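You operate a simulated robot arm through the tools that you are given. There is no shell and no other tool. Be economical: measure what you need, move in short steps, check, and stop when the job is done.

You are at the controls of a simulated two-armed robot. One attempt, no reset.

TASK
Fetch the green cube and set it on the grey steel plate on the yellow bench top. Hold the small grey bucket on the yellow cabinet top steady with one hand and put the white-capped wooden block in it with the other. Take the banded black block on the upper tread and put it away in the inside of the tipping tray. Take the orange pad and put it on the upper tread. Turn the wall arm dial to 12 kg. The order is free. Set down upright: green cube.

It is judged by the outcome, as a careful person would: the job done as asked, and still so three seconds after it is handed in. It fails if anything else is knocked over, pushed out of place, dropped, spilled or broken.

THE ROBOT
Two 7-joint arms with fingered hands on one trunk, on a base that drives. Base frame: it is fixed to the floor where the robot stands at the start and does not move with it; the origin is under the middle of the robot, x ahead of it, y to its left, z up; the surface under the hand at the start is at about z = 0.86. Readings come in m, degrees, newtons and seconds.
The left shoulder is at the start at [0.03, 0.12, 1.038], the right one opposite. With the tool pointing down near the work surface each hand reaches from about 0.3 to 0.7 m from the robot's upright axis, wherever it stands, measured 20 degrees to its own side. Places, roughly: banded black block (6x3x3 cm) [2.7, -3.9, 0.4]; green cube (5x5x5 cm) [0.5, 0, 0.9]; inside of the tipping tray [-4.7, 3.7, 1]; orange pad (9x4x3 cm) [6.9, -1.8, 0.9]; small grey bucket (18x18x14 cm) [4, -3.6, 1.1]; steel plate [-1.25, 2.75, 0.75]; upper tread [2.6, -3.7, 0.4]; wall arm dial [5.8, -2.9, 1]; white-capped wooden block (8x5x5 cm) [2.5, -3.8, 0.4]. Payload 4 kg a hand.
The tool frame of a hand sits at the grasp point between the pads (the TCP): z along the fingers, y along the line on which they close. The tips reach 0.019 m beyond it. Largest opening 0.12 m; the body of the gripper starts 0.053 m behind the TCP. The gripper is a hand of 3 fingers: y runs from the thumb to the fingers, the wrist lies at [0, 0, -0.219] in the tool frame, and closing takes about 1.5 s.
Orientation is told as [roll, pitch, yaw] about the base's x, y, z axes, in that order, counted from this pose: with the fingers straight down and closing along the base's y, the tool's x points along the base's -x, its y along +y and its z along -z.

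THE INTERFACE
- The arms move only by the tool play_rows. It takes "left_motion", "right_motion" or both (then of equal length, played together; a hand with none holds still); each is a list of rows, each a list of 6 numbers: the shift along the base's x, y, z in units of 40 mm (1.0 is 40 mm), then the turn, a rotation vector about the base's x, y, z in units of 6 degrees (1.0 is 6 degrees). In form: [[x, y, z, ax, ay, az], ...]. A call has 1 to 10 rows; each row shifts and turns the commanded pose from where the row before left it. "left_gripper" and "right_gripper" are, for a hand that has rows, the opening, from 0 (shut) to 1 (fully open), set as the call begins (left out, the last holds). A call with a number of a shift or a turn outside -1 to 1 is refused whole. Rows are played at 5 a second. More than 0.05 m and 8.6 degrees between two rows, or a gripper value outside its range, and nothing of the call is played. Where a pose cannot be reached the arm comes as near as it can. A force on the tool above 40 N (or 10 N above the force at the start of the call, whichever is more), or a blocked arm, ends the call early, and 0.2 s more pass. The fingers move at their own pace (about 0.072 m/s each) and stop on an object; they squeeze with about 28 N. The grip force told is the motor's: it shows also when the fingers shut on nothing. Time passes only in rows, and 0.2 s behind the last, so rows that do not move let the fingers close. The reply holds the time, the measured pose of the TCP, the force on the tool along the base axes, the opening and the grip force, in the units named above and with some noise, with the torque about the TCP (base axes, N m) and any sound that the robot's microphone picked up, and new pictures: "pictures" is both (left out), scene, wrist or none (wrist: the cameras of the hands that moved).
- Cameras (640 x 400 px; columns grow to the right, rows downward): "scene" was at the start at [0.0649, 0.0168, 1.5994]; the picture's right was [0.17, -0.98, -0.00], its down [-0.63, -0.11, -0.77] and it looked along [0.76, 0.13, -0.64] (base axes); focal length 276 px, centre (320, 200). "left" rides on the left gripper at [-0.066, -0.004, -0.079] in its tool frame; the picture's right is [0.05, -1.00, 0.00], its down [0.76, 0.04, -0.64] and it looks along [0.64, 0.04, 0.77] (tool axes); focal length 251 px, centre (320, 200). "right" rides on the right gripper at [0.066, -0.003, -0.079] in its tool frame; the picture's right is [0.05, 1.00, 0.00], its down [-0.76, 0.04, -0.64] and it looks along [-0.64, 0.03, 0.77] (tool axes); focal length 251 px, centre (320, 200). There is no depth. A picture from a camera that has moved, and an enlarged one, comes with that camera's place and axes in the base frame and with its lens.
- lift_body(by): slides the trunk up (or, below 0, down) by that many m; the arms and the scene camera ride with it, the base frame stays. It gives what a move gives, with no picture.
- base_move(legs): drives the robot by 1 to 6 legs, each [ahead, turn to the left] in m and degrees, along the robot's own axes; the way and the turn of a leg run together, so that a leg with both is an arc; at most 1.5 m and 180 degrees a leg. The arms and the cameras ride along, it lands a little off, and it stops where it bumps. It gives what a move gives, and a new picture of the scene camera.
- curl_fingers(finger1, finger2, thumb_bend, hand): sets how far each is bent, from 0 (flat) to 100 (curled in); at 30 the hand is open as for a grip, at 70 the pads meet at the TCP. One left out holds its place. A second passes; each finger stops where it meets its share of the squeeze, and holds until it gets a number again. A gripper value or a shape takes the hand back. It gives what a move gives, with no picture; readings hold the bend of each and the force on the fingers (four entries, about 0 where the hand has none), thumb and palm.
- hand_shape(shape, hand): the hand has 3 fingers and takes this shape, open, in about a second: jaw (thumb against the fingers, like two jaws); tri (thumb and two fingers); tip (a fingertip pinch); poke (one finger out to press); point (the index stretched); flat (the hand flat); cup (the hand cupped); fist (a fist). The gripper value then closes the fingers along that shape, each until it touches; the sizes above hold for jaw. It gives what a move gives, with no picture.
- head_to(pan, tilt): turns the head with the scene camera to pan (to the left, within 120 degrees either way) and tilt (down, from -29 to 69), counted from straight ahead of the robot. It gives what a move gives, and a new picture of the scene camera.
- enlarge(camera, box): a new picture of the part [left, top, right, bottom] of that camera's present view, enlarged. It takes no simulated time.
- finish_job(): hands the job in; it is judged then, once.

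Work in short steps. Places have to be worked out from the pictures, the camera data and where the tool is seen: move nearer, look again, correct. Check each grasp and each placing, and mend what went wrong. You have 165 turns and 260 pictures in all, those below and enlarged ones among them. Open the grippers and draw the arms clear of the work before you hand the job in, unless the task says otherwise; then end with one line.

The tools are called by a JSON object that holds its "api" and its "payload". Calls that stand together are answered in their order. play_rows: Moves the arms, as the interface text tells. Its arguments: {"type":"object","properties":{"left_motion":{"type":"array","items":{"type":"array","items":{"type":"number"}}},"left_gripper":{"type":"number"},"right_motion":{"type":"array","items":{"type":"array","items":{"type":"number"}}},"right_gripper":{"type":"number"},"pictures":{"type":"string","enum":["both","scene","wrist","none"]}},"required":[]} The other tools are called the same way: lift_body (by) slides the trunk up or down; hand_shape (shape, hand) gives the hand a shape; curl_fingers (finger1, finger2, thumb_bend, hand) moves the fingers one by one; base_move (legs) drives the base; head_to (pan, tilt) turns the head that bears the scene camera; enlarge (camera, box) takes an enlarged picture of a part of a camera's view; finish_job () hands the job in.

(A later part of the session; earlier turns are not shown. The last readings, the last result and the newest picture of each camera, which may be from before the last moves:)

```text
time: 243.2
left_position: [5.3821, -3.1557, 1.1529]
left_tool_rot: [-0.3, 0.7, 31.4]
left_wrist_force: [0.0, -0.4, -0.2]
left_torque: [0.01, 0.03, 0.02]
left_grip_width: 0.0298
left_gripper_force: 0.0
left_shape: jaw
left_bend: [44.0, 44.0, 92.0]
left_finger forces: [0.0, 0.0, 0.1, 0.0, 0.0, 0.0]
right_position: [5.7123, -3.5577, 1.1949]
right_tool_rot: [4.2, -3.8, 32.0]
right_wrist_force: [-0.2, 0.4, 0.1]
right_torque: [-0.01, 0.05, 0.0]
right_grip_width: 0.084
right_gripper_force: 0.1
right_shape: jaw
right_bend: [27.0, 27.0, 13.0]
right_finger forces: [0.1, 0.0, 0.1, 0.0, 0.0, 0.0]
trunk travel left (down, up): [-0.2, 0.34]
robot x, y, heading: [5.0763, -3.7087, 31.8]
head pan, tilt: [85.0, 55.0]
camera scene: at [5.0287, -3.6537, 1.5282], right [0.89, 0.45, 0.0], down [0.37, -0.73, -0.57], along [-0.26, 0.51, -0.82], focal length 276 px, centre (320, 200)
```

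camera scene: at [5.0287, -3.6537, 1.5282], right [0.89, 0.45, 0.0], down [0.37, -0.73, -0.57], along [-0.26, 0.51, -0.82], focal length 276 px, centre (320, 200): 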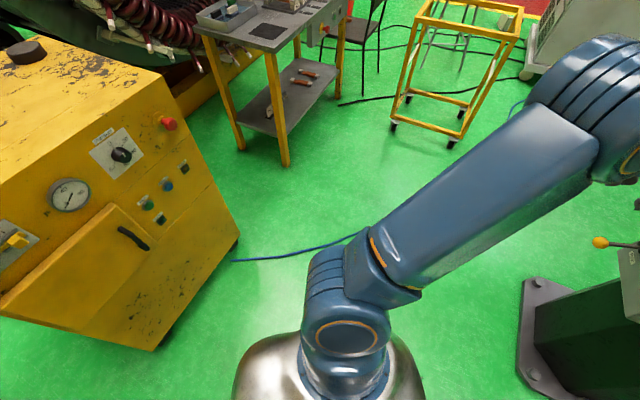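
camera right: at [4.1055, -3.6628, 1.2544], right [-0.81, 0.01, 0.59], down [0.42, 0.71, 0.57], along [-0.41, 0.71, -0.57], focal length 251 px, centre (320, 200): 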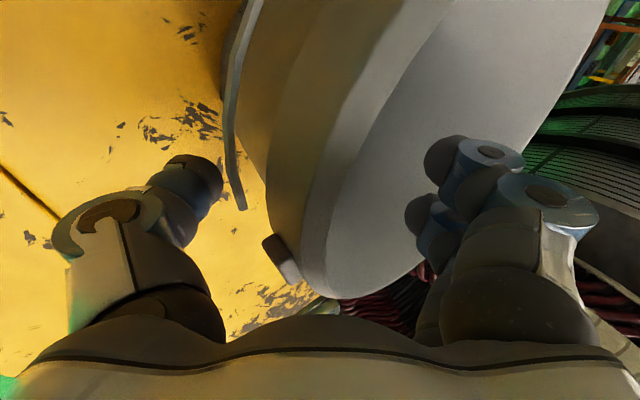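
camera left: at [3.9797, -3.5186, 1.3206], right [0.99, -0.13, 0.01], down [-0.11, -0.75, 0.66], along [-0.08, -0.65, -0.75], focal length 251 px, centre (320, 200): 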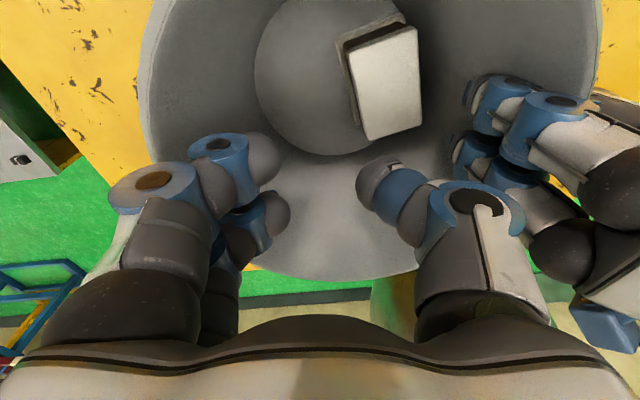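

Works. Before getting nearer, I retract and lower the right hand so it cannot hit the pillar boxes.

{"api": "play_rows", "payload": {"right_motion": [[-0.2, -0.1, -1, 0, 0, 0], [-0.2, -0.1, -1, 0, 0, 0], [-0.3, -0.1, -0.9, 0, 0, 0], [-0.7, -0.3, -0.7, 0, 0, 0], [-0.7, -0.3, -0.7, 0, 0, 0], [-0.7, -0.3, -0.7, 0, 0, 0], [-0.7, -0.3, -0.7, 0, 0, 0], [-0.7, -0.3, -0.7, 0, 0, 0]], "pictures": "none"}}

{"api": "head_to", "payload": {"pan": -5, "tilt": 40}}

```text
time: 245.1
left_position: [5.3819, -3.1581, 1.1546]
left_tool_rot: [-0.4, 0.8, 31.5]
left_wrist_force: [0.3, -0.4, 0.1]
left_torque: [0.01, 0.05, -0.02]
left_grip_width: 0.0301
left_gripper_force: 0.0
left_shape: jaw
left_bend: [44.0, 44.0, 92.0]
left_finger forces: [0.1, 0.2, 0.0, 0.1, 0.0, 0.0]
right_position: [5.5446, -3.6308, 0.9392]
right_tool_rot: [4.2, -4.0, 31.9]
right_wrist_force: [0.2, -0.3, 0.0]
right_torque: [0.0, 0.0, 0.05]
right_grip_width: 0.0842
right_gripper_force: 0.0
right_shape: jaw
right_bend: [27.0, 27.0, 13.0]
right_finger forces: [0.0, 0.1, 0.0, 0.0, 0.0, 0.0]
trunk travel left (down, up): [-0.2, 0.34]
robot x, y, heading: [5.0792, -3.7134, 31.7]
head pan, tilt: [85.0, 55.0]
```

```text
time: 246.7
left_position: [5.381, -3.1567, 1.1536]
left_tool_rot: [-0.5, 0.7, 31.4]
left_wrist_force: [-0.4, -0.2, -0.4]
left_torque: [0.02, 0.02, 0.04]
left_grip_width: 0.03
left_gripper_force: 0.0
left_shape: jaw
left_bend: [44.0, 44.0, 92.0]
left_finger forces: [0.1, 0.1, 0.0, 0.0, 0.0, 0.0]
right_position: [5.5461, -3.6295, 0.9407]
right_tool_rot: [4.1, -3.9, 31.9]
right_wrist_force: [-0.8, 0.5, 0.3]
right_torque: [0.01, -0.02, -0.03]
right_grip_width: 0.0841
right_gripper_force: 0.0
right_shape: jaw
right_bend: [27.0, 27.0, 13.0]
right_finger forces: [0.1, 0.0, 0.0, 0.1, 0.1, 0.0]
trunk travel left (down, up): [-0.2, 0.34]
robot x, y, heading: [5.0736, -3.7114, 31.8]
head pan, tilt: [-5.0, 40.0]
camera scene: at [5.1358, -3.6805, 1.5488], right [0.45, -0.89, 0.0], down [-0.57, -0.29, -0.77], along [0.68, 0.35, -0.64], focal length 276 px, centre (320, 200)
```

scene: 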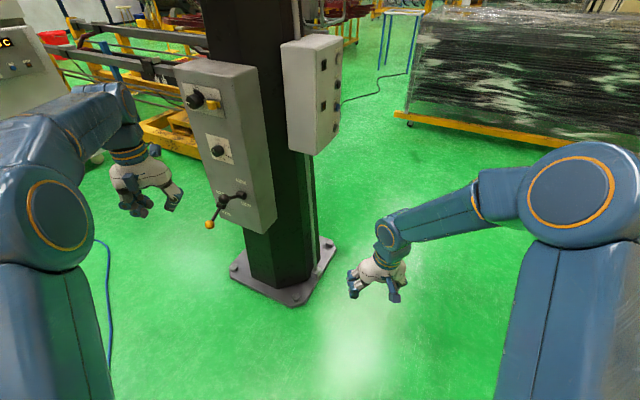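

Dial confirmed near [5.76, −2.935, 1.04]. I turn a bit left and drive closer.

{"api": "base_move", "payload": {"legs": [[0, 18]]}}

{"api": "base_move", "payload": {"legs": [[0.28, 0]]}}

```text
time: 248.1
left_position: [5.2011, -3.0897, 1.1526]
left_tool_rot: [-0.5, 0.7, 48.8]
left_wrist_force: [0.2, -0.5, -0.2]
left_torque: [0.0, -0.01, -0.01]
left_grip_width: 0.0299
left_gripper_force: 0.0
left_shape: jaw
left_bend: [44.0, 44.0, 92.0]
left_finger forces: [0.0, 0.1, 0.1, 0.0, 0.0, 0.0]
right_position: [5.4992, -3.4916, 0.9408]
right_tool_rot: [4.0, -3.9, 49.4]
right_wrist_force: [-0.7, 0.1, 0.0]
right_torque: [0.01, -0.02, 0.04]
right_grip_width: 0.0839
right_gripper_force: 0.0
right_shape: jaw
right_bend: [27.0, 27.0, 13.0]
right_finger forces: [0.0, 0.0, 0.0, 0.0, 0.0, 0.0]
trunk travel left (down, up): [-0.2, 0.34]
robot x, y, heading: [5.0961, -3.7245, 49.5]
head pan, tilt: [-5.0, 40.0]
camera scene: at [5.143, -3.6791, 1.5488], right [0.7, -0.71, 0.0], down [-0.46, -0.45, -0.77], along [0.55, 0.54, -0.64], focal length 276 px, centre (320, 200)
```

scene: 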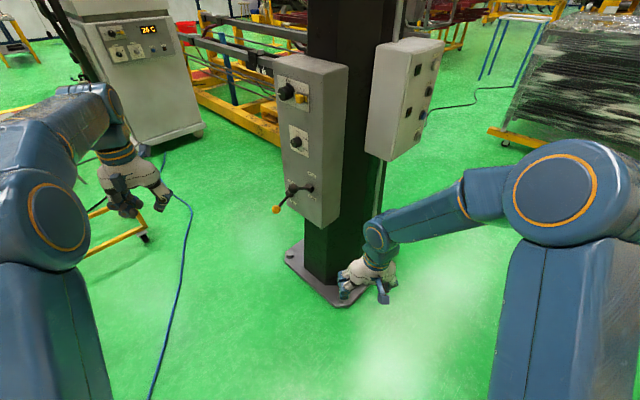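

```text
time: 250.1
left_position: [5.3849, -2.8722, 1.1531]
left_tool_rot: [-0.5, 0.8, 48.9]
left_wrist_force: [-0.4, 1.1, -1.0]
left_torque: [-0.01, 0.02, -0.02]
left_grip_width: 0.03
left_gripper_force: 0.0
left_shape: jaw
left_bend: [44.0, 44.0, 92.0]
left_finger forces: [0.0, 0.0, 0.0, 0.1, 0.0, 0.0]
right_position: [5.6835, -3.275, 0.9395]
right_tool_rot: [4.1, -3.9, 49.5]
right_wrist_force: [0.0, -0.8, 0.4]
right_torque: [0.0, -0.02, 0.01]
right_grip_width: 0.0842
right_gripper_force: 0.1
right_shape: jaw
right_bend: [27.0, 27.0, 14.0]
right_finger forces: [0.0, 0.1, 0.1, 0.1, 0.0, 0.1]
trunk travel left (down, up): [-0.2, 0.34]
robot x, y, heading: [5.279, -3.5138, 49.3]
head pan, tilt: [-5.0, 40.0]
camera scene: at [5.3286, -3.4623, 1.5487], right [0.7, -0.71, 0.0], down [-0.46, -0.45, -0.77], along [0.55, 0.54, -0.64], focal length 276 px, centre (320, 200)
```

scene: 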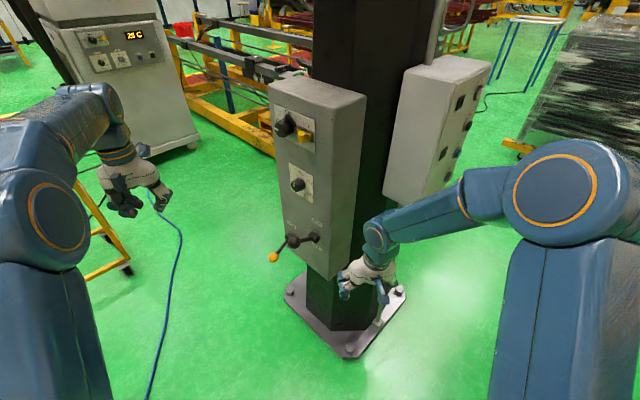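

Dial estimates average [5.78, −2.925, 1.03]. I swing the left hand from pointing down to pointing forward, in free space ahead of the box.

{"api": "play_rows", "payload": {"left_motion": [[0.15, -0.1, -0.2, 0.98, -0.853, 0], [0.15, -0.1, -0.2, 0.98, -0.853, 0], [0.15, -0.1, -0.2, 0.98, -0.853, 0], [0.15, -0.1, -0.2, 0.98, -0.853, 0], [0.15, -0.1, -0.2, 0.98, -0.853, 0], [0.15, -0.1, -0.2, 0.98, -0.853, 0], [0.15, -0.1, -0.2, 0.98, -0.853, 0], [0.15, -0.1, -0.2, 0.98, -0.853, 0], [0.15, -0.1, -0.2, 0.98, -0.853, 0], [0.15, -0.1, -0.2, 0.98, -0.853, 0]], "left_gripper": 0.6}}

```text
time: 252.3
left_position: [5.4447, -2.9146, 1.0718]
left_tool_rot: [-0.5, -77.3, 48.9]
left_wrist_force: [-0.1, -0.4, -0.3]
left_torque: [0.0, -0.01, 0.03]
left_grip_width: 0.0714
left_gripper_force: 0.0
left_shape: jaw
left_bend: [31.0, 31.0, 92.0]
left_finger forces: [0.0, 0.0, 0.0, 0.0, 0.0, 0.1]
right_position: [5.6832, -3.2758, 0.9398]
right_tool_rot: [4.1, -3.8, 49.6]
right_wrist_force: [-0.5, 0.2, -0.6]
right_torque: [-0.04, 0.02, -0.03]
right_grip_width: 0.0841
right_gripper_force: 0.0
right_shape: jaw
right_bend: [27.0, 27.0, 14.0]
right_finger forces: [0.1, 0.1, 0.1, 0.1, 0.1, 0.0]
trunk travel left (down, up): [-0.2, 0.34]
robot x, y, heading: [5.2799, -3.5088, 49.2]
head pan, tilt: [-5.0, 40.0]
camera scene: at [5.3279, -3.4629, 1.5488], right [0.7, -0.71, 0.0], down [-0.46, -0.45, -0.77], along [0.55, 0.54, -0.64], focal length 276 px, centre (320, 200)
camera left: at [5.4057, -2.9635, 1.1558], right [0.74, -0.67, -0.05], down [-0.56, -0.57, -0.6], along [0.38, 0.48, -0.8], focal length 251 px, centre (320, 200)
```

scene: 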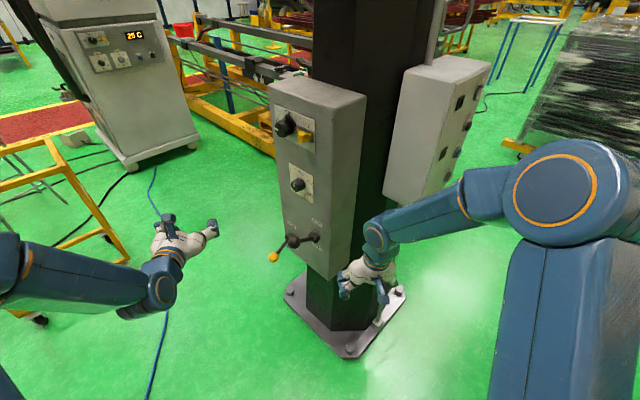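
left: 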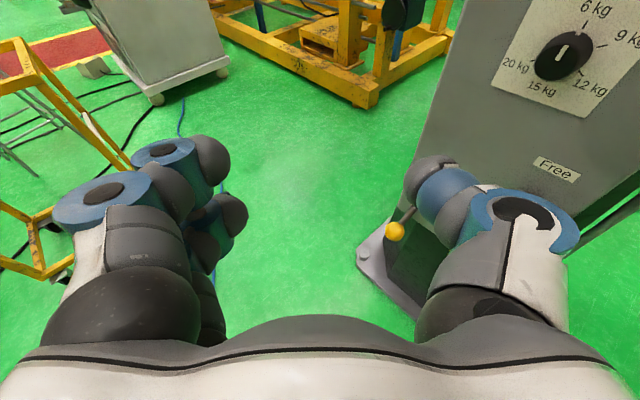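

The wrist camera shows the scale: 6, 9, 12, 15, 20 kg. I finish the pitch and yaw the hand to point along +x at the dial.

{"api": "play_rows", "payload": {"left_motion": [[0, 0, -0.1, 0.79, -0.69, 0], [0, 0, -0.1, 0.79, -0.69, 0], [0.2, 0, -0.1, 0, 0, -1], [0.2, 0, -0.1, 0, 0, -1], [0.2, 0, -0.1, 0, 0, -1], [0.2, 0, -0.1, 0, 0, -1], [0.2, 0, -0.1, 0, 0, -1], [0.2, 0, -0.1, 0, 0, -1], [0.2, 0, -0.1, 0, 0, -1], [0.2, 0, -0.1, 0, 0, -1]]}}

```text
time: 254.5
left_position: [5.5082, -2.9146, 1.0335]
left_tool_rot: [-5.9, -89.8, 6.3]
left_wrist_force: [-0.7, -0.1, -0.3]
left_torque: [0.03, -0.02, 0.02]
left_grip_width: 0.0714
left_gripper_force: 0.1
left_shape: jaw
left_bend: [31.0, 31.0, 92.0]
left_finger forces: [0.1, 0.0, 0.0, 0.1, 0.0, 0.1]
right_position: [5.6845, -3.2755, 0.9397]
right_tool_rot: [4.1, -4.0, 49.5]
right_wrist_force: [-0.6, 0.4, -1.1]
right_torque: [-0.01, 0.02, 0.0]
right_grip_width: 0.0839
right_gripper_force: 0.1
right_shape: jaw
right_bend: [27.0, 27.0, 14.0]
right_finger forces: [0.0, 0.0, 0.1, 0.0, 0.0, 0.0]
trunk travel left (down, up): [-0.2, 0.34]
robot x, y, heading: [5.2788, -3.5117, 49.2]
head pan, tilt: [-5.0, 40.0]
camera scene: at [5.3279, -3.4632, 1.5488], right [0.7, -0.71, 0.0], down [-0.46, -0.45, -0.77], along [0.55, 0.54, -0.64], focal length 276 px, centre (320, 200)
camera left: at [5.4292, -2.9178, 1.1003], right [0.01, -1.0, -0.05], down [-0.65, 0.04, -0.76], along [0.76, 0.04, -0.65], focal length 251 px, centre (320, 200)
```

scene: 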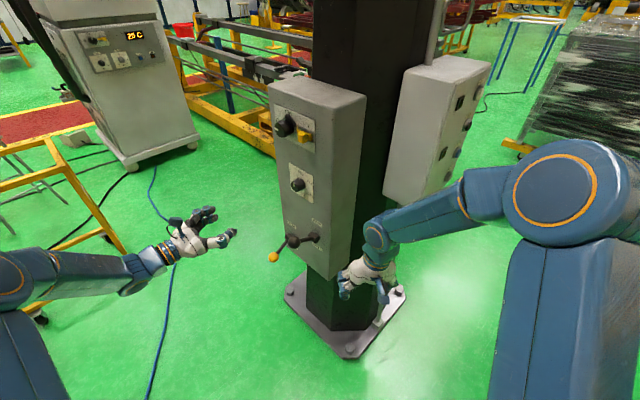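
left: 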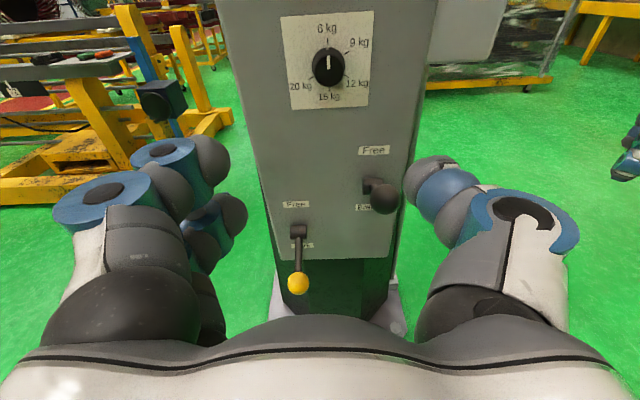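

The hand squares up with the panel. Knob axis is about y −2.920, z 1.030. I pre-roll the wrist −60° about +x so the full +120° turn can be done in one grip.

{"api": "play_rows", "payload": {"left_motion": [[0.1, -0.03, -0.02, -1, 0, 0], [0.1, -0.03, -0.02, -1, 0, 0], [0.1, -0.03, -0.02, -1, 0, 0], [0.1, -0.03, -0.02, -1, 0, 0], [0.1, -0.03, -0.02, -1, 0, 0], [0, 0, 0, -1, 0, 0], [0, 0, 0, -1, 0, 0], [0, 0, 0, -1, 0, 0], [0, 0, 0, -1, 0, 0], [0, 0, 0, -1, 0, 0]]}}

```text
time: 256.7
left_position: [5.5282, -2.921, 1.029]
left_tool_rot: [-89.4, -32.9, 89.9]
left_wrist_force: [0.3, 0.3, 0.0]
left_torque: [-0.01, 0.02, 0.02]
left_grip_width: 0.0716
left_gripper_force: 0.1
left_shape: jaw
left_bend: [31.0, 31.0, 92.0]
left_finger forces: [0.0, 0.0, 0.0, 0.1, 0.1, 0.1]
left hand out of reach, approached as far as the arm can: row 10
right_position: [5.6833, -3.2758, 0.9405]
right_tool_rot: [4.1, -3.9, 49.5]
right_wrist_force: [-0.4, -0.8, 0.1]
right_torque: [0.01, 0.01, -0.02]
right_grip_width: 0.0843
right_gripper_force: 0.1
right_shape: jaw
right_bend: [27.0, 27.0, 14.0]
right_finger forces: [0.0, 0.0, 0.0, 0.0, 0.0, 0.0]
trunk travel left (down, up): [-0.2, 0.34]
robot x, y, heading: [5.2785, -3.511, 49.4]
head pan, tilt: [-5.0, 40.0]
camera scene: at [5.3275, -3.4636, 1.5488], right [0.7, -0.71, 0.0], down [-0.46, -0.45, -0.77], along [0.55, 0.54, -0.64], focal length 276 px, centre (320, 200)
camera left: at [5.4494, -2.8669, 1.0706], right [0.01, -0.59, 0.81], down [-0.65, -0.62, -0.44], along [0.76, -0.52, -0.38], focal length 251 px, centre (320, 200)
```

scene: 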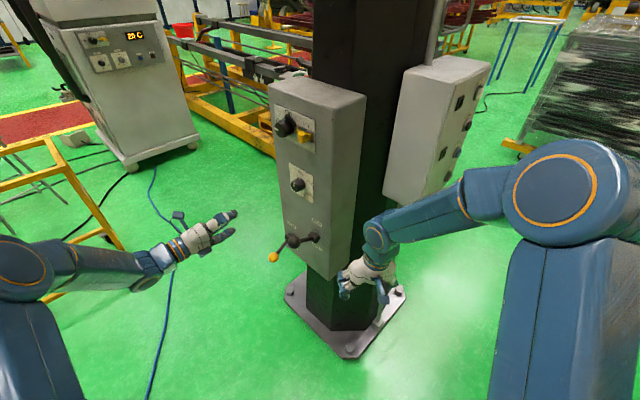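
left: 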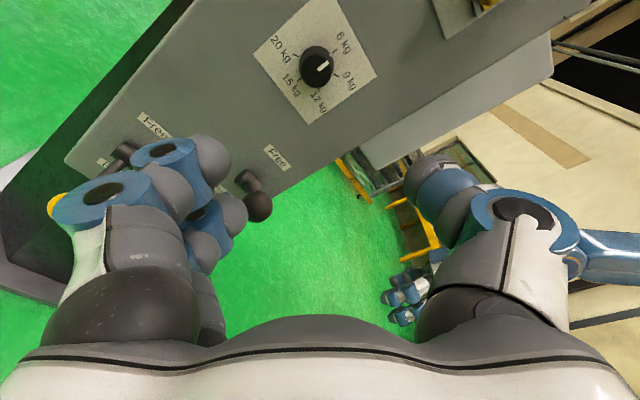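

At −57° roll the wrist is near one limit, which suits. The knob axis checks out; I advance 0.18 m.

{"api": "play_rows", "payload": {"left_motion": [[0.9, 0.015, 0, 0, 0, 0], [0.9, 0.015, 0, 0, 0, 0], [0.9, 0.015, 0, 0, 0, 0], [0.9, 0.015, 0, 0, 0, 0], [0.8, 0.015, 0, 0, 0, 0]]}}

{"api": "enlarge", "payload": {"camera": "scene", "box": [240, 120, 360, 240]}}

```text
time: 257.9
left_position: [5.624, -2.9192, 1.03]
left_tool_rot: [-89.4, -33.1, 90.0]
left_wrist_force: [-0.1, 0.0, -0.1]
left_torque: [0.01, -0.01, -0.02]
left_grip_width: 0.0716
left_gripper_force: 0.0
left_shape: jaw
left_bend: [31.0, 31.0, 92.0]
left_finger forces: [0.1, 0.0, 0.0, 0.1, 0.0, 0.0]
left hand out of reach, approached as far as the arm can: row 3, 4, 5
right_position: [5.6831, -3.2749, 0.9394]
right_tool_rot: [4.1, -3.9, 49.5]
right_wrist_force: [-0.4, 0.4, 0.1]
right_torque: [0.02, 0.03, -0.02]
right_grip_width: 0.0841
right_gripper_force: 0.0
right_shape: jaw
right_bend: [27.0, 27.0, 14.0]
right_finger forces: [0.0, 0.0, 0.0, 0.1, 0.1, 0.0]
trunk travel left (down, up): [-0.2, 0.34]
robot x, y, heading: [5.2815, -3.5096, 49.5]
head pan, tilt: [-5.0, 40.0]
camera scene: at [5.3274, -3.4633, 1.5488], right [0.7, -0.71, 0.0], down [-0.46, -0.45, -0.77], along [0.55, 0.54, -0.64], focal length 276 px, centre (320, 200)
camera left: at [5.545, -2.8655, 1.0704], right [0.01, -0.59, 0.81], down [-0.64, -0.62, -0.45], along [0.76, -0.52, -0.39], focal length 251 px, centre (320, 200)
```

scene: 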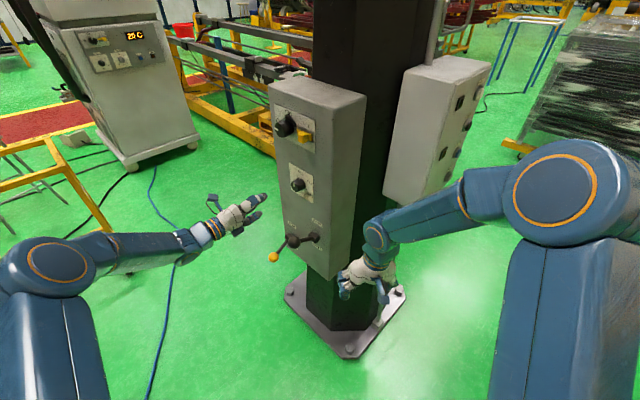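
left: 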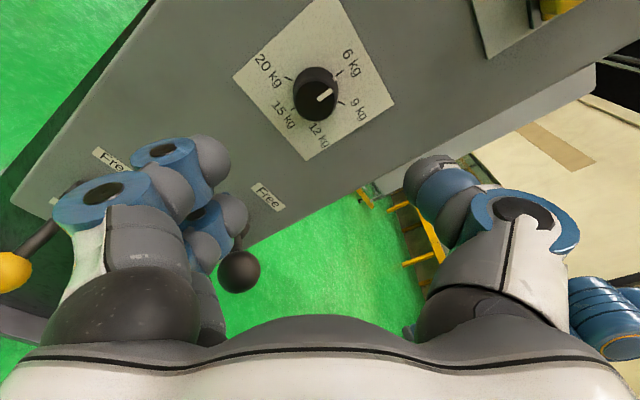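

```text
3.33 times, centred on (300, 180) of scene
camera zoom: at [5.3274, -3.4633, 1.5488], right [0.7, -0.71, 0.0], down [-0.46, -0.45, -0.77], along [0.55, 0.54, -0.64], focal length 920 px, centre (387, 267)
```

zoom: 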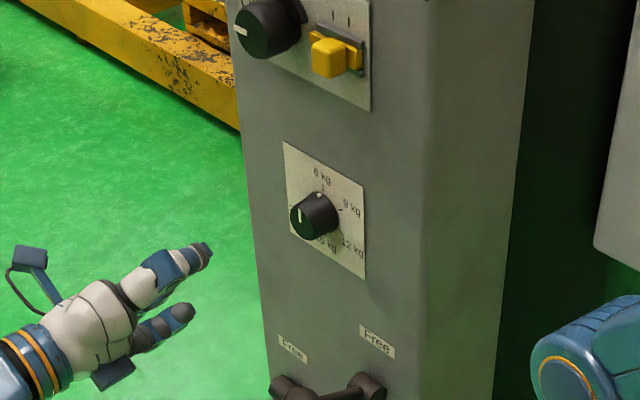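

Out of reach by ~0.12 m. I pull the hand back, drive 0.15 m nearer, and realign.

{"api": "play_rows", "payload": {"left_motion": [[-0.9, 0, 0, 0, 0, 0], [-0.9, 0, 0, 0, 0, 0], [-0.9, 0, 0, 0, 0, 0], [-0.9, 0, 0, 0, 0, 0]], "pictures": "none"}}

{"api": "base_move", "payload": {"legs": [[0.16, 0]]}}

```text
time: 258.9
left_position: [5.481, -2.9179, 1.0285]
left_tool_rot: [-89.4, -33.0, 89.9]
left_wrist_force: [-0.3, 0.0, 0.3]
left_torque: [0.0, 0.01, -0.02]
left_grip_width: 0.0714
left_gripper_force: 0.1
left_shape: jaw
left_bend: [31.0, 31.0, 92.0]
left_finger forces: [0.0, 0.0, 0.0, 0.0, 0.1, 0.0]
right_position: [5.6839, -3.2756, 0.9415]
right_tool_rot: [4.0, -3.9, 49.4]
right_wrist_force: [0.1, -0.5, 0.5]
right_torque: [0.04, 0.0, 0.02]
right_grip_width: 0.0841
right_gripper_force: 0.1
right_shape: jaw
right_bend: [27.0, 27.0, 14.0]
right_finger forces: [0.0, 0.0, 0.0, 0.0, 0.0, 0.0]
trunk travel left (down, up): [-0.2, 0.34]
robot x, y, heading: [5.2784, -3.5091, 49.6]
head pan, tilt: [-5.0, 40.0]
```

```text
time: 260.3
left_position: [5.5877, -2.796, 1.0276]
left_tool_rot: [-89.3, -32.9, 89.7]
left_wrist_force: [-0.5, -0.2, 0.9]
left_torque: [-0.01, -0.05, -0.01]
left_grip_width: 0.0718
left_gripper_force: 0.1
left_shape: jaw
left_bend: [31.0, 31.0, 92.0]
left_finger forces: [0.0, 0.1, 0.0, 0.1, 0.0, 0.0]
right_position: [5.7882, -3.1536, 0.9394]
right_tool_rot: [4.1, -3.8, 49.5]
right_wrist_force: [0.2, 0.8, -0.3]
right_torque: [-0.01, 0.01, -0.04]
right_grip_width: 0.084
right_gripper_force: 0.0
right_shape: jaw
right_bend: [27.0, 27.0, 14.0]
right_finger forces: [0.1, 0.0, 0.1, 0.0, 0.0, 0.0]
trunk travel left (down, up): [-0.2, 0.34]
robot x, y, heading: [5.3832, -3.3898, 49.3]
head pan, tilt: [-5.0, 40.0]
camera scene: at [5.4334, -3.3397, 1.5487], right [0.7, -0.71, 0.0], down [-0.46, -0.45, -0.76], along [0.55, 0.53, -0.64], focal length 276 px, centre (320, 200)
```

scene: 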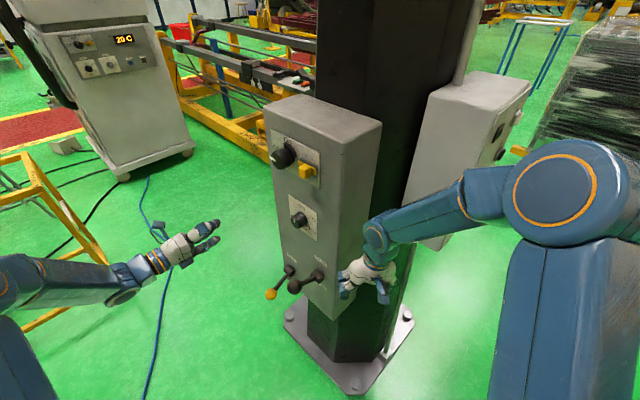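

I move the left hand back onto the knob axis and pull the right hand away from the box.

{"api": "play_rows", "payload": {"left_motion": [[0.1, -0.76, 0.02, 0, 0, 0], [0.1, -0.76, 0.02, 0, 0, 0], [0.1, -0.76, 0.02, 0, 0, 0], [0.1, -0.76, 0.02, 0, 0, 0]], "right_motion": [[-0.4, -0.6, 0, 0, 0, 0], [-0.4, -0.6, 0, 0, 0, 0], [-0.4, -0.6, 0, 0, 0, 0], [-0.4, -0.6, 0, 0, 0, 0]], "pictures": "wrist"}}

```text
time: 261.3
left_position: [5.6044, -2.9194, 1.033]
left_tool_rot: [-89.3, -33.2, 89.7]
left_wrist_force: [0.4, -0.1, -0.7]
left_torque: [-0.03, -0.02, 0.02]
left_grip_width: 0.0717
left_gripper_force: 0.1
left_shape: jaw
left_bend: [31.0, 31.0, 92.0]
left_finger forces: [0.1, 0.0, 0.0, 0.0, 0.1, 0.1]
right_position: [5.7233, -3.2522, 0.941]
right_tool_rot: [4.2, -4.0, 49.5]
right_wrist_force: [-0.4, -0.3, 0.6]
right_torque: [0.01, 0.05, -0.01]
right_grip_width: 0.0837
right_gripper_force: 0.0
right_shape: jaw
right_bend: [27.0, 27.0, 14.0]
right_finger forces: [0.0, 0.0, 0.0, 0.1, 0.1, 0.0]
trunk travel left (down, up): [-0.2, 0.34]
robot x, y, heading: [5.388, -3.3898, 49.6]
head pan, tilt: [-5.0, 40.0]
camera right: at [5.6829, -3.3115, 1.016], right [-0.79, 0.6, 0.07], down [0.47, 0.54, 0.7], along [0.38, 0.58, -0.72], focal length 251 px, centre (320, 200)
camera left: at [5.5251, -2.8663, 1.0738], right [0.01, -0.59, 0.81], down [-0.65, -0.62, -0.45], along [0.76, -0.52, -0.39], focal length 251 px, centre (320, 200)
```

right: 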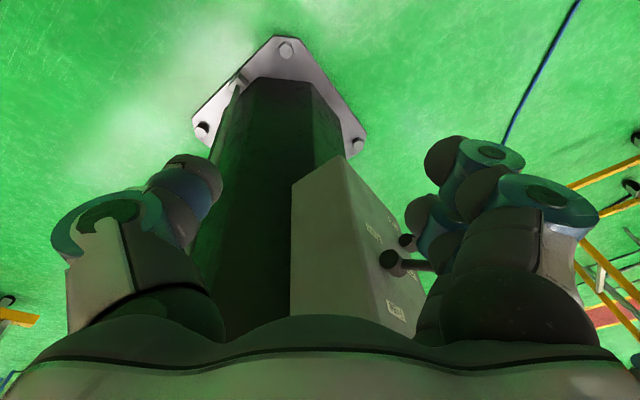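
left: 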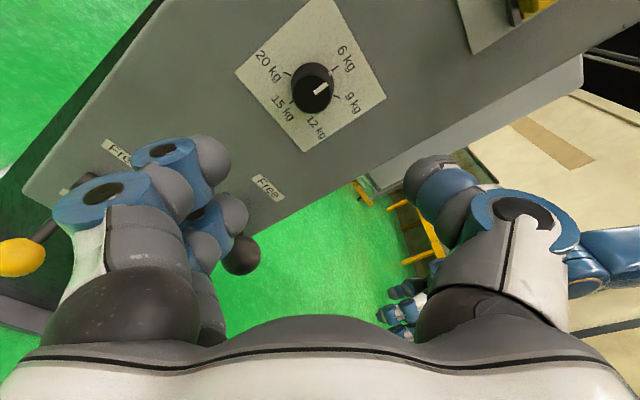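

Knob front at about [5.746, −2.919, 1.028]. I advance to bring the pads around it.

{"api": "play_rows", "payload": {"left_motion": [[0.85, 0, -0.06, 0, 0, 0], [0.85, 0, -0.06, 0, 0, 0], [0.85, 0, 0, 0, 0, 0], [0.6, 0, 0, 0, 0, 0]]}}

{"api": "enlarge", "payload": {"camera": "scene", "box": [220, 160, 340, 260]}}

```text
time: 262.3
left_position: [5.7307, -2.9185, 1.0272]
left_tool_rot: [-89.4, -32.9, 89.7]
left_wrist_force: [0.1, -0.3, 1.1]
left_torque: [-0.01, 0.0, -0.01]
left_grip_width: 0.0716
left_gripper_force: 0.1
left_shape: jaw
left_bend: [31.0, 31.0, 92.0]
left_finger forces: [0.0, 0.1, 0.1, 0.0, 0.1, 0.0]
right_position: [5.7233, -3.2497, 0.9405]
right_tool_rot: [4.2, -3.9, 49.4]
right_wrist_force: [-0.4, -0.7, 0.0]
right_torque: [0.01, -0.03, -0.05]
right_grip_width: 0.084
right_gripper_force: 0.1
right_shape: jaw
right_bend: [27.0, 27.0, 14.0]
right_finger forces: [0.1, 0.0, 0.0, 0.1, 0.1, 0.0]
trunk travel left (down, up): [-0.2, 0.34]
robot x, y, heading: [5.3832, -3.3922, 49.2]
head pan, tilt: [-5.0, 40.0]
camera scene: at [5.4321, -3.3416, 1.5488], right [0.7, -0.71, 0.0], down [-0.46, -0.45, -0.77], along [0.55, 0.54, -0.64], focal length 276 px, centre (320, 200)
camera left: at [5.6518, -2.8654, 1.0676], right [0.01, -0.59, 0.81], down [-0.65, -0.62, -0.44], along [0.76, -0.52, -0.39], focal length 251 px, centre (320, 200)
```

scene: 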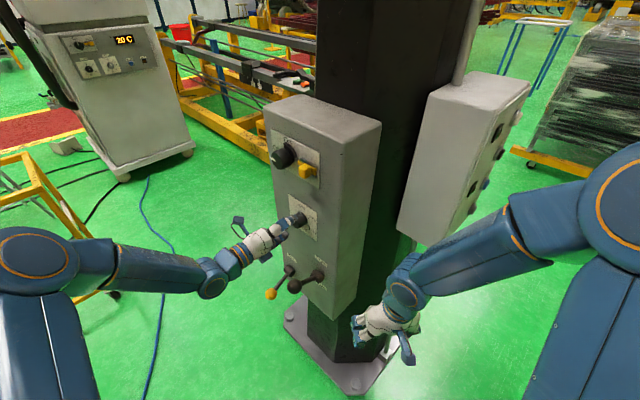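
left: 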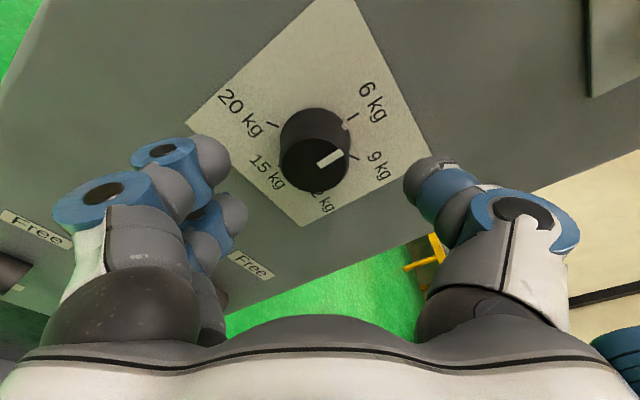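

```text
4.00 times, centred on (280, 210) of scene
camera zoom: at [5.4321, -3.3416, 1.5488], right [0.7, -0.71, 0.0], down [-0.46, -0.45, -0.77], along [0.55, 0.54, -0.64], focal length 1104 px, centre (480, 160)
```

zoom: 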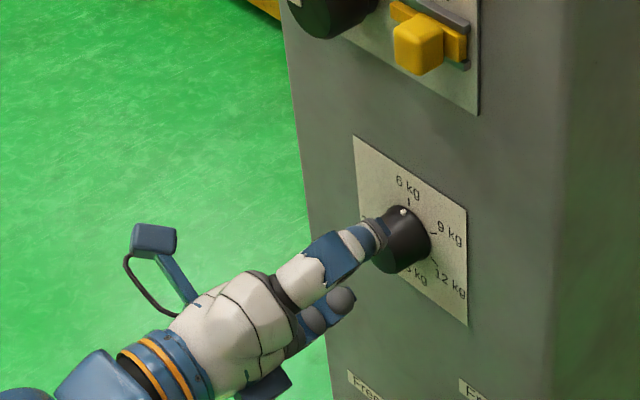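

Nicely aligned. I advance another 18 mm and close on the knob.

{"api": "play_rows", "payload": {"left_motion": [[0.25, 0, 0, 0, 0, 0], [0.2, 0, 0, 0, 0, 0]], "pictures": "none"}}

{"api": "play_rows", "payload": {"left_motion": [[0, 0, 0, 0, 0, 0], [0, 0, 0, 0, 0, 0], [0, 0, 0, 0, 0, 0], [0, 0, 0, 0, 0, 0], [0, 0, 0, 0, 0, 0], [0, 0, 0, 0, 0, 0]], "left_gripper": 0}}

```text
time: 262.9
left_position: [5.7469, -2.9195, 1.0277]
left_tool_rot: [-89.4, -33.0, 89.7]
left_wrist_force: [0.0, 0.8, -0.1]
left_torque: [-0.02, -0.03, 0.04]
left_grip_width: 0.0712
left_gripper_force: 0.0
left_shape: jaw
left_bend: [31.0, 31.0, 92.0]
left_finger forces: [0.0, 0.0, 0.0, 0.1, 0.0, 0.0]
right_position: [5.7224, -3.2509, 0.9411]
right_tool_rot: [4.2, -3.9, 49.4]
right_wrist_force: [0.0, -0.1, -0.5]
right_torque: [0.02, 0.03, 0.0]
right_grip_width: 0.0839
right_gripper_force: 0.0
right_shape: jaw
right_bend: [27.0, 27.0, 14.0]
right_finger forces: [0.0, 0.0, 0.0, 0.1, 0.0, 0.0]
trunk travel left (down, up): [-0.2, 0.34]
robot x, y, heading: [5.3855, -3.3888, 49.3]
head pan, tilt: [-5.0, 40.0]
```

```text
time: 264.3
left_position: [5.7467, -2.9196, 1.0293]
left_tool_rot: [-89.5, -33.1, 89.7]
left_wrist_force: [-8.4, -1.3, 5.4]
left_torque: [-0.01, 0.12, 0.06]
left_grip_width: 0.0131
left_gripper_force: 28.3
left_shape: jaw
left_bend: [100.0, 42.0, 78.0]
left_finger forces: [0.1, 17.0, 0.0, 0.1, 21.4, 0.0]
right_position: [5.722, -3.2506, 0.9407]
right_tool_rot: [4.1, -4.0, 49.4]
right_wrist_force: [1.0, -0.4, 0.1]
right_torque: [-0.02, -0.01, 0.01]
right_grip_width: 0.084
right_gripper_force: 0.1
right_shape: jaw
right_bend: [27.0, 27.0, 14.0]
right_finger forces: [0.1, 0.0, 0.0, 0.0, 0.0, 0.1]
trunk travel left (down, up): [-0.2, 0.34]
robot x, y, heading: [5.3805, -3.3891, 49.4]
head pan, tilt: [-5.0, 40.0]
camera scene: at [5.43, -3.3425, 1.5489], right [0.7, -0.71, 0.0], down [-0.46, -0.45, -0.77], along [0.55, 0.54, -0.64], focal length 276 px, centre (320, 200)
camera left: at [5.6675, -2.8663, 1.0695], right [0.01, -0.59, 0.81], down [-0.65, -0.62, -0.45], along [0.76, -0.52, -0.38], focal length 251 px, centre (320, 200)
```

scene: 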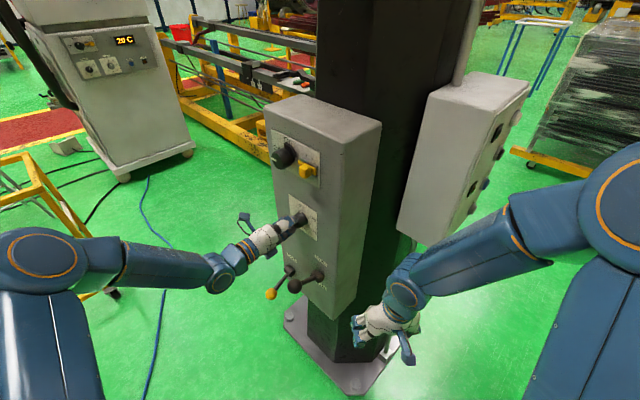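
left: 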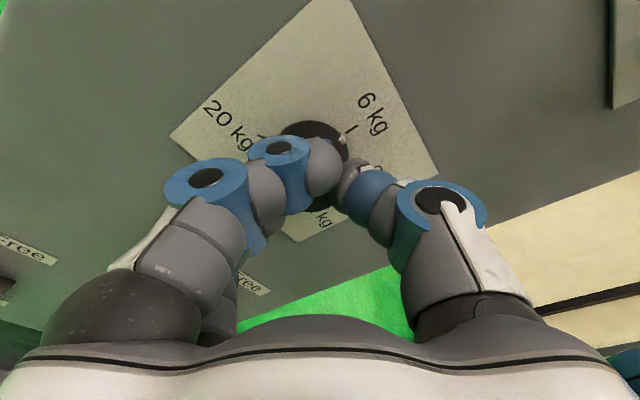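

One finger slipped past the knob; I look at the grip closely.

{"api": "enlarge", "payload": {"camera": "scene", "box": [250, 180, 340, 260]}}

{"api": "enlarge", "payload": {"camera": "left", "box": [220, 80, 420, 260]}}

```text
5.00 times, centred on (295, 220) of scene
camera zoom: at [5.43, -3.3425, 1.5489], right [0.7, -0.71, 0.0], down [-0.46, -0.45, -0.77], along [0.55, 0.54, -0.64], focal length 1380 px, centre (445, 100)
```

zoom: 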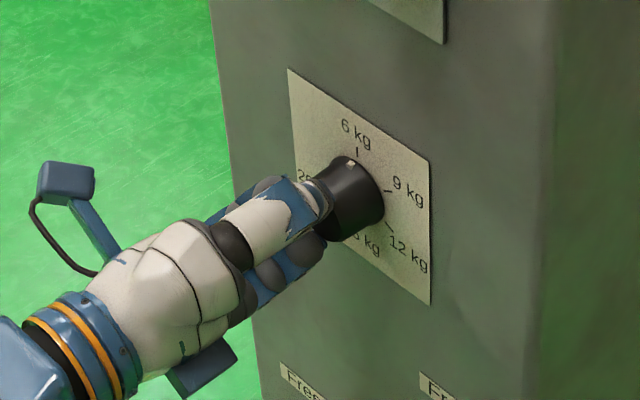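

```text
2.22 times, centred on (320, 170) of left
camera zoom: at [5.6675, -2.8663, 1.0695], right [0.01, -0.59, 0.81], down [-0.65, -0.62, -0.45], along [0.76, -0.52, -0.38], focal length 559 px, centre (320, 267)
```

zoom: 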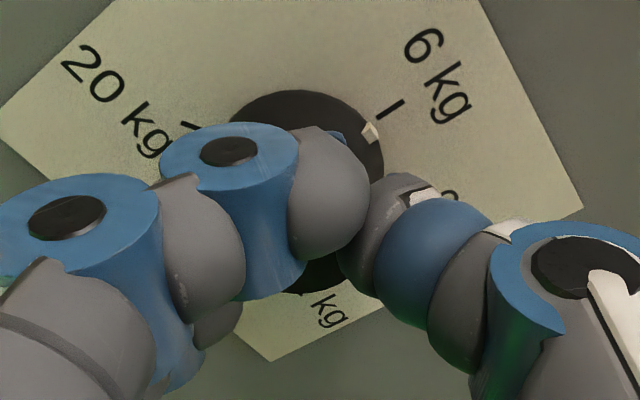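

The fingers closed just in front of the knob's cap, so it lies ~25 mm deeper. I reopen, advance, and close again.

{"api": "play_rows", "payload": {"left_motion": [[-0.1, 0, 0, 0, 0, 0], [0, 0, 0, 0, 0, 0], [0, 0, 0, 0, 0, 0], [0, 0, 0, 0, 0, 0], [0, 0, 0, 0, 0, 0], [0.25, 0.02, 0, 0, 0, 0], [0.25, 0.02, 0, 0, 0, 0], [0.25, 0.02, 0, 0, 0, 0]], "left_gripper": 0.6}}

{"api": "enlarge", "payload": {"camera": "scene", "box": [250, 180, 340, 260]}}

```text
time: 266.1
left_position: [5.7734, -2.9175, 1.0273]
left_tool_rot: [-89.5, -33.0, 89.7]
left_wrist_force: [-0.2, 0.1, 0.4]
left_torque: [0.0, -0.01, 0.0]
left_grip_width: 0.0718
left_gripper_force: 0.0
left_shape: jaw
left_bend: [31.0, 31.0, 92.0]
left_finger forces: [0.0, 0.0, 0.1, 0.0, 0.0, 0.0]
right_position: [5.7246, -3.2503, 0.9413]
right_tool_rot: [4.2, -3.9, 49.4]
right_wrist_force: [0.7, 0.0, 0.3]
right_torque: [0.04, -0.03, 0.02]
right_grip_width: 0.0841
right_gripper_force: 0.1
right_shape: jaw
right_bend: [27.0, 27.0, 14.0]
right_finger forces: [0.1, 0.0, 0.0, 0.0, 0.0, 0.1]
trunk travel left (down, up): [-0.2, 0.34]
robot x, y, heading: [5.3831, -3.3902, 49.3]
head pan, tilt: [-5.0, 40.0]
camera scene: at [5.4321, -3.3417, 1.5488], right [0.7, -0.72, 0.0], down [-0.46, -0.45, -0.77], along [0.55, 0.54, -0.64], focal length 276 px, centre (320, 200)
camera left: at [5.6945, -2.8632, 1.068], right [0.01, -0.59, 0.81], down [-0.65, -0.62, -0.45], along [0.76, -0.52, -0.39], focal length 251 px, centre (320, 200)
```

scene: 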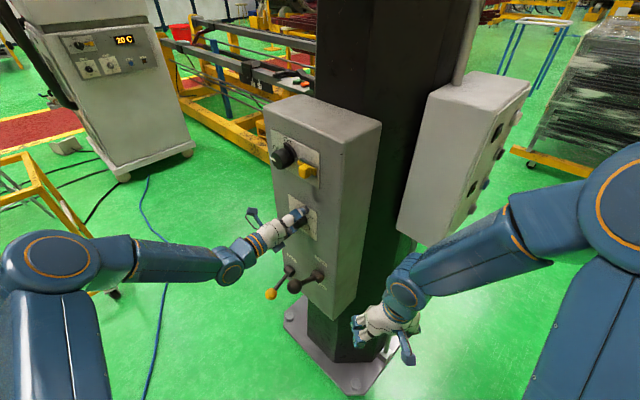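
left: 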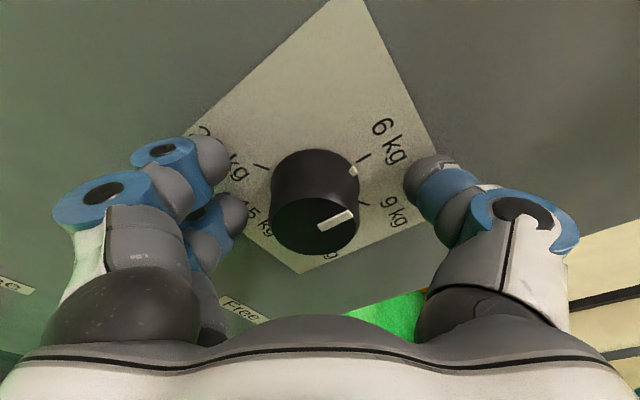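

```text
5.00 times, centred on (295, 220) of scene
camera zoom: at [5.4321, -3.3417, 1.5488], right [0.7, -0.72, 0.0], down [-0.46, -0.45, -0.77], along [0.55, 0.54, -0.64], focal length 1380 px, centre (445, 100)
```

zoom: 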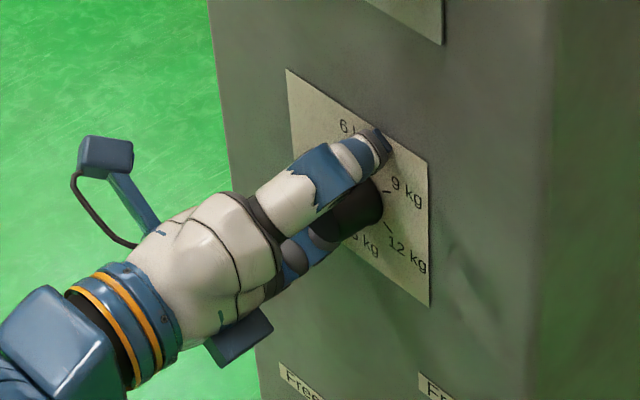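

The knob is now truly between the fingers. I close.

{"api": "play_rows", "payload": {"left_motion": [[0, 0, 0, 0, 0, 0], [0, 0, 0, 0, 0, 0], [0, 0, 0, 0, 0, 0], [0, 0, 0, 0, 0, 0], [0, 0, 0, 0, 0, 0], [0, 0, 0, 0, 0, 0]], "left_gripper": 0, "pictures": "wrist"}}

```text
time: 267.5
left_position: [5.7732, -2.9177, 1.028]
left_tool_rot: [-89.5, -33.1, 89.8]
left_wrist_force: [4.6, 1.7, 8.9]
left_torque: [0.13, -0.03, 0.07]
left_grip_width: 0.0248
left_gripper_force: 27.6
left_shape: jaw
left_bend: [100.0, 40.0, 91.0]
left_finger forces: [5.4, 13.9, 0.0, 0.0, 23.8, 0.0]
right_position: [5.7231, -3.2499, 0.9414]
right_tool_rot: [4.3, -3.9, 49.4]
right_wrist_force: [0.0, -0.2, -0.1]
right_torque: [0.01, 0.02, -0.01]
right_grip_width: 0.084
right_gripper_force: 0.1
right_shape: jaw
right_bend: [27.0, 27.0, 14.0]
right_finger forces: [0.1, 0.0, 0.1, 0.0, 0.1, 0.0]
trunk travel left (down, up): [-0.2, 0.34]
robot x, y, heading: [5.3818, -3.3892, 49.4]
head pan, tilt: [-5.0, 40.0]
camera left: at [5.6946, -2.8635, 1.0691], right [0.01, -0.59, 0.81], down [-0.65, -0.62, -0.45], along [0.76, -0.52, -0.39], focal length 251 px, centre (320, 200)
```

left: 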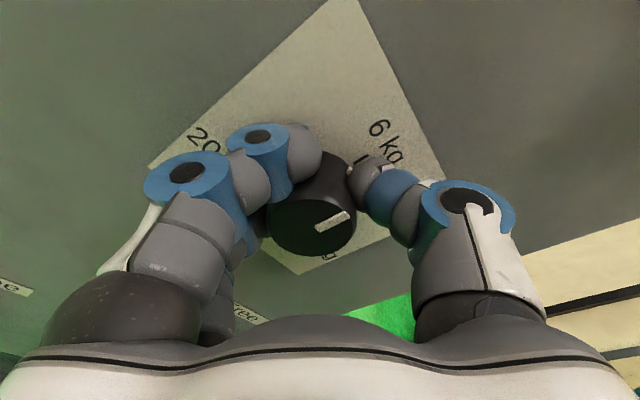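

One finger wraps past the far edge: the knob sits ~8 mm off toward tool +x. I reopen, shift, and close again.

{"api": "play_rows", "payload": {"left_motion": [[0, 0, 0, 0, 0, 0], [0, 0, 0, 0, 0, 0], [0, 0, 0, 0, 0, 0], [0, 0, 0, 0, 0, 0], [0, -0.19, -0.13, 0, 0, 0], [0, 0, 0, 0, 0, 0]], "left_gripper": 0.55, "pictures": "wrist"}}

{"api": "play_rows", "payload": {"left_motion": [[0, 0, 0, 0, 0, 0], [0, 0, 0, 0, 0, 0], [0, 0, 0, 0, 0, 0], [0, 0, 0, 0, 0, 0], [0, 0, 0, 0, 0, 0], [0, 0, 0, 0, 0, 0]], "left_gripper": 0, "pictures": "wrist"}}

```text
time: 268.9
left_position: [5.7732, -2.9247, 1.0228]
left_tool_rot: [-89.4, -33.0, 89.7]
left_wrist_force: [-0.6, 0.2, 0.5]
left_torque: [-0.01, -0.01, 0.01]
left_grip_width: 0.0656
left_gripper_force: 0.0
left_shape: jaw
left_bend: [32.0, 32.0, 94.0]
left_finger forces: [0.1, 0.0, 0.1, 0.0, 0.0, 0.0]
right_position: [5.7233, -3.2507, 0.9411]
right_tool_rot: [4.3, -3.9, 49.4]
right_wrist_force: [1.0, -1.0, -0.1]
right_torque: [-0.01, -0.01, -0.01]
right_grip_width: 0.0839
right_gripper_force: 0.0
right_shape: jaw
right_bend: [27.0, 27.0, 14.0]
right_finger forces: [0.0, 0.1, 0.1, 0.1, 0.1, 0.1]
trunk travel left (down, up): [-0.2, 0.34]
robot x, y, heading: [5.3827, -3.3892, 49.2]
head pan, tilt: [-5.0, 40.0]
camera left: at [5.6944, -2.8712, 1.0632], right [0.01, -0.59, 0.81], down [-0.65, -0.62, -0.45], along [0.76, -0.52, -0.39], focal length 251 px, centre (320, 200)
```

left: 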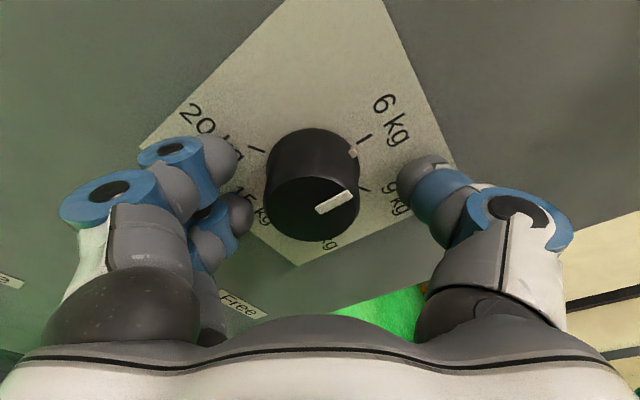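

```text
time: 270.3
left_position: [5.7735, -2.9244, 1.0222]
left_tool_rot: [-89.4, -33.1, 89.7]
left_wrist_force: [3.8, 0.6, 1.0]
left_torque: [-0.03, -0.01, 0.0]
left_grip_width: 0.0296
left_gripper_force: 27.8
left_shape: jaw
left_bend: [43.0, 44.0, 92.0]
left_finger forces: [10.3, 10.5, 0.0, 0.0, 24.4, 0.0]
right_position: [5.7242, -3.2511, 0.941]
right_tool_rot: [4.1, -3.8, 49.4]
right_wrist_force: [0.1, 0.9, 0.4]
right_torque: [-0.04, 0.01, 0.0]
right_grip_width: 0.0841
right_gripper_force: 0.1
right_shape: jaw
right_bend: [27.0, 27.0, 14.0]
right_finger forces: [0.0, 0.1, 0.0, 0.0, 0.0, 0.1]
trunk travel left (down, up): [-0.2, 0.34]
robot x, y, heading: [5.3842, -3.3889, 48.9]
head pan, tilt: [-5.0, 40.0]
camera left: at [5.6949, -2.8713, 1.0631], right [0.01, -0.59, 0.81], down [-0.65, -0.62, -0.45], along [0.76, -0.52, -0.39], focal length 251 px, centre (320, 200)
```

left: 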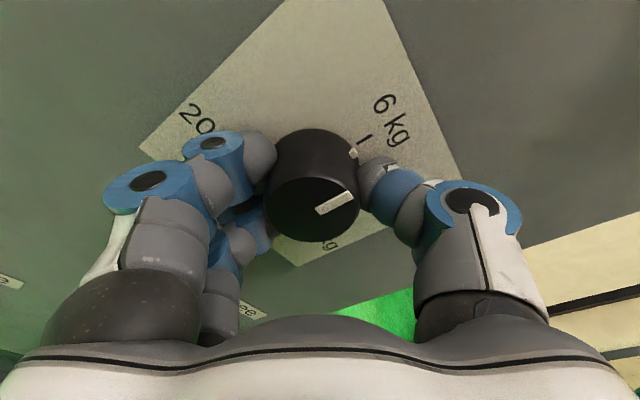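

A balanced three-point grip. I rotate +60° about +x first and check.

{"api": "play_rows", "payload": {"left_motion": [[0, 0, 0, 1, 0, 0], [0, 0, 0, 1, 0, 0], [0, 0, 0, 1, 0, 0], [0, 0, 0, 1, 0, 0], [0, 0, 0, 1, 0, 0], [0, 0, 0, 1, 0, 0], [0, 0, 0, 1, 0, 0], [0, 0, 0, 1, 0, 0], [0, 0, 0, 1, 0, 0], [0, 0, 0, 1, 0, 0]], "pictures": "wrist"}}

```text
time: 272.5
left_position: [5.7739, -2.9233, 1.0212]
left_tool_rot: [82.6, -86.8, -82.2]
left_wrist_force: [4.8, -7.4, -7.7]
left_torque: [-0.05, 0.01, -0.04]
left_grip_width: 0.0287
left_gripper_force: 27.9
left_shape: jaw
left_bend: [44.0, 45.0, 92.0]
left_finger forces: [8.2, 11.0, 0.1, 0.0, 27.2, 0.0]
right_position: [5.724, -3.2508, 0.9404]
right_tool_rot: [4.2, -4.0, 49.4]
right_wrist_force: [-0.7, -0.2, -0.1]
right_torque: [-0.02, -0.01, 0.0]
right_grip_width: 0.0842
right_gripper_force: 0.1
right_shape: jaw
right_bend: [27.0, 27.0, 14.0]
right_finger forces: [0.0, 0.0, 0.1, 0.1, 0.1, 0.0]
trunk travel left (down, up): [-0.2, 0.34]
robot x, y, heading: [5.3818, -3.3901, 49.4]
head pan, tilt: [-5.0, 40.0]
camera left: at [5.695, -2.9329, 1.0888], right [0.01, -0.99, -0.11], down [-0.65, 0.08, -0.76], along [0.76, 0.07, -0.65], focal length 251 px, centre (320, 200)
```

left: 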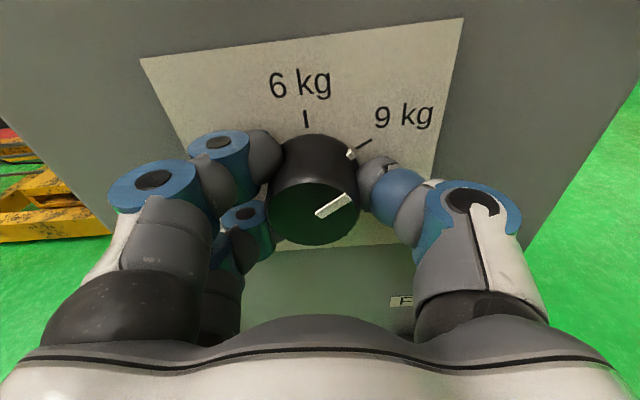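

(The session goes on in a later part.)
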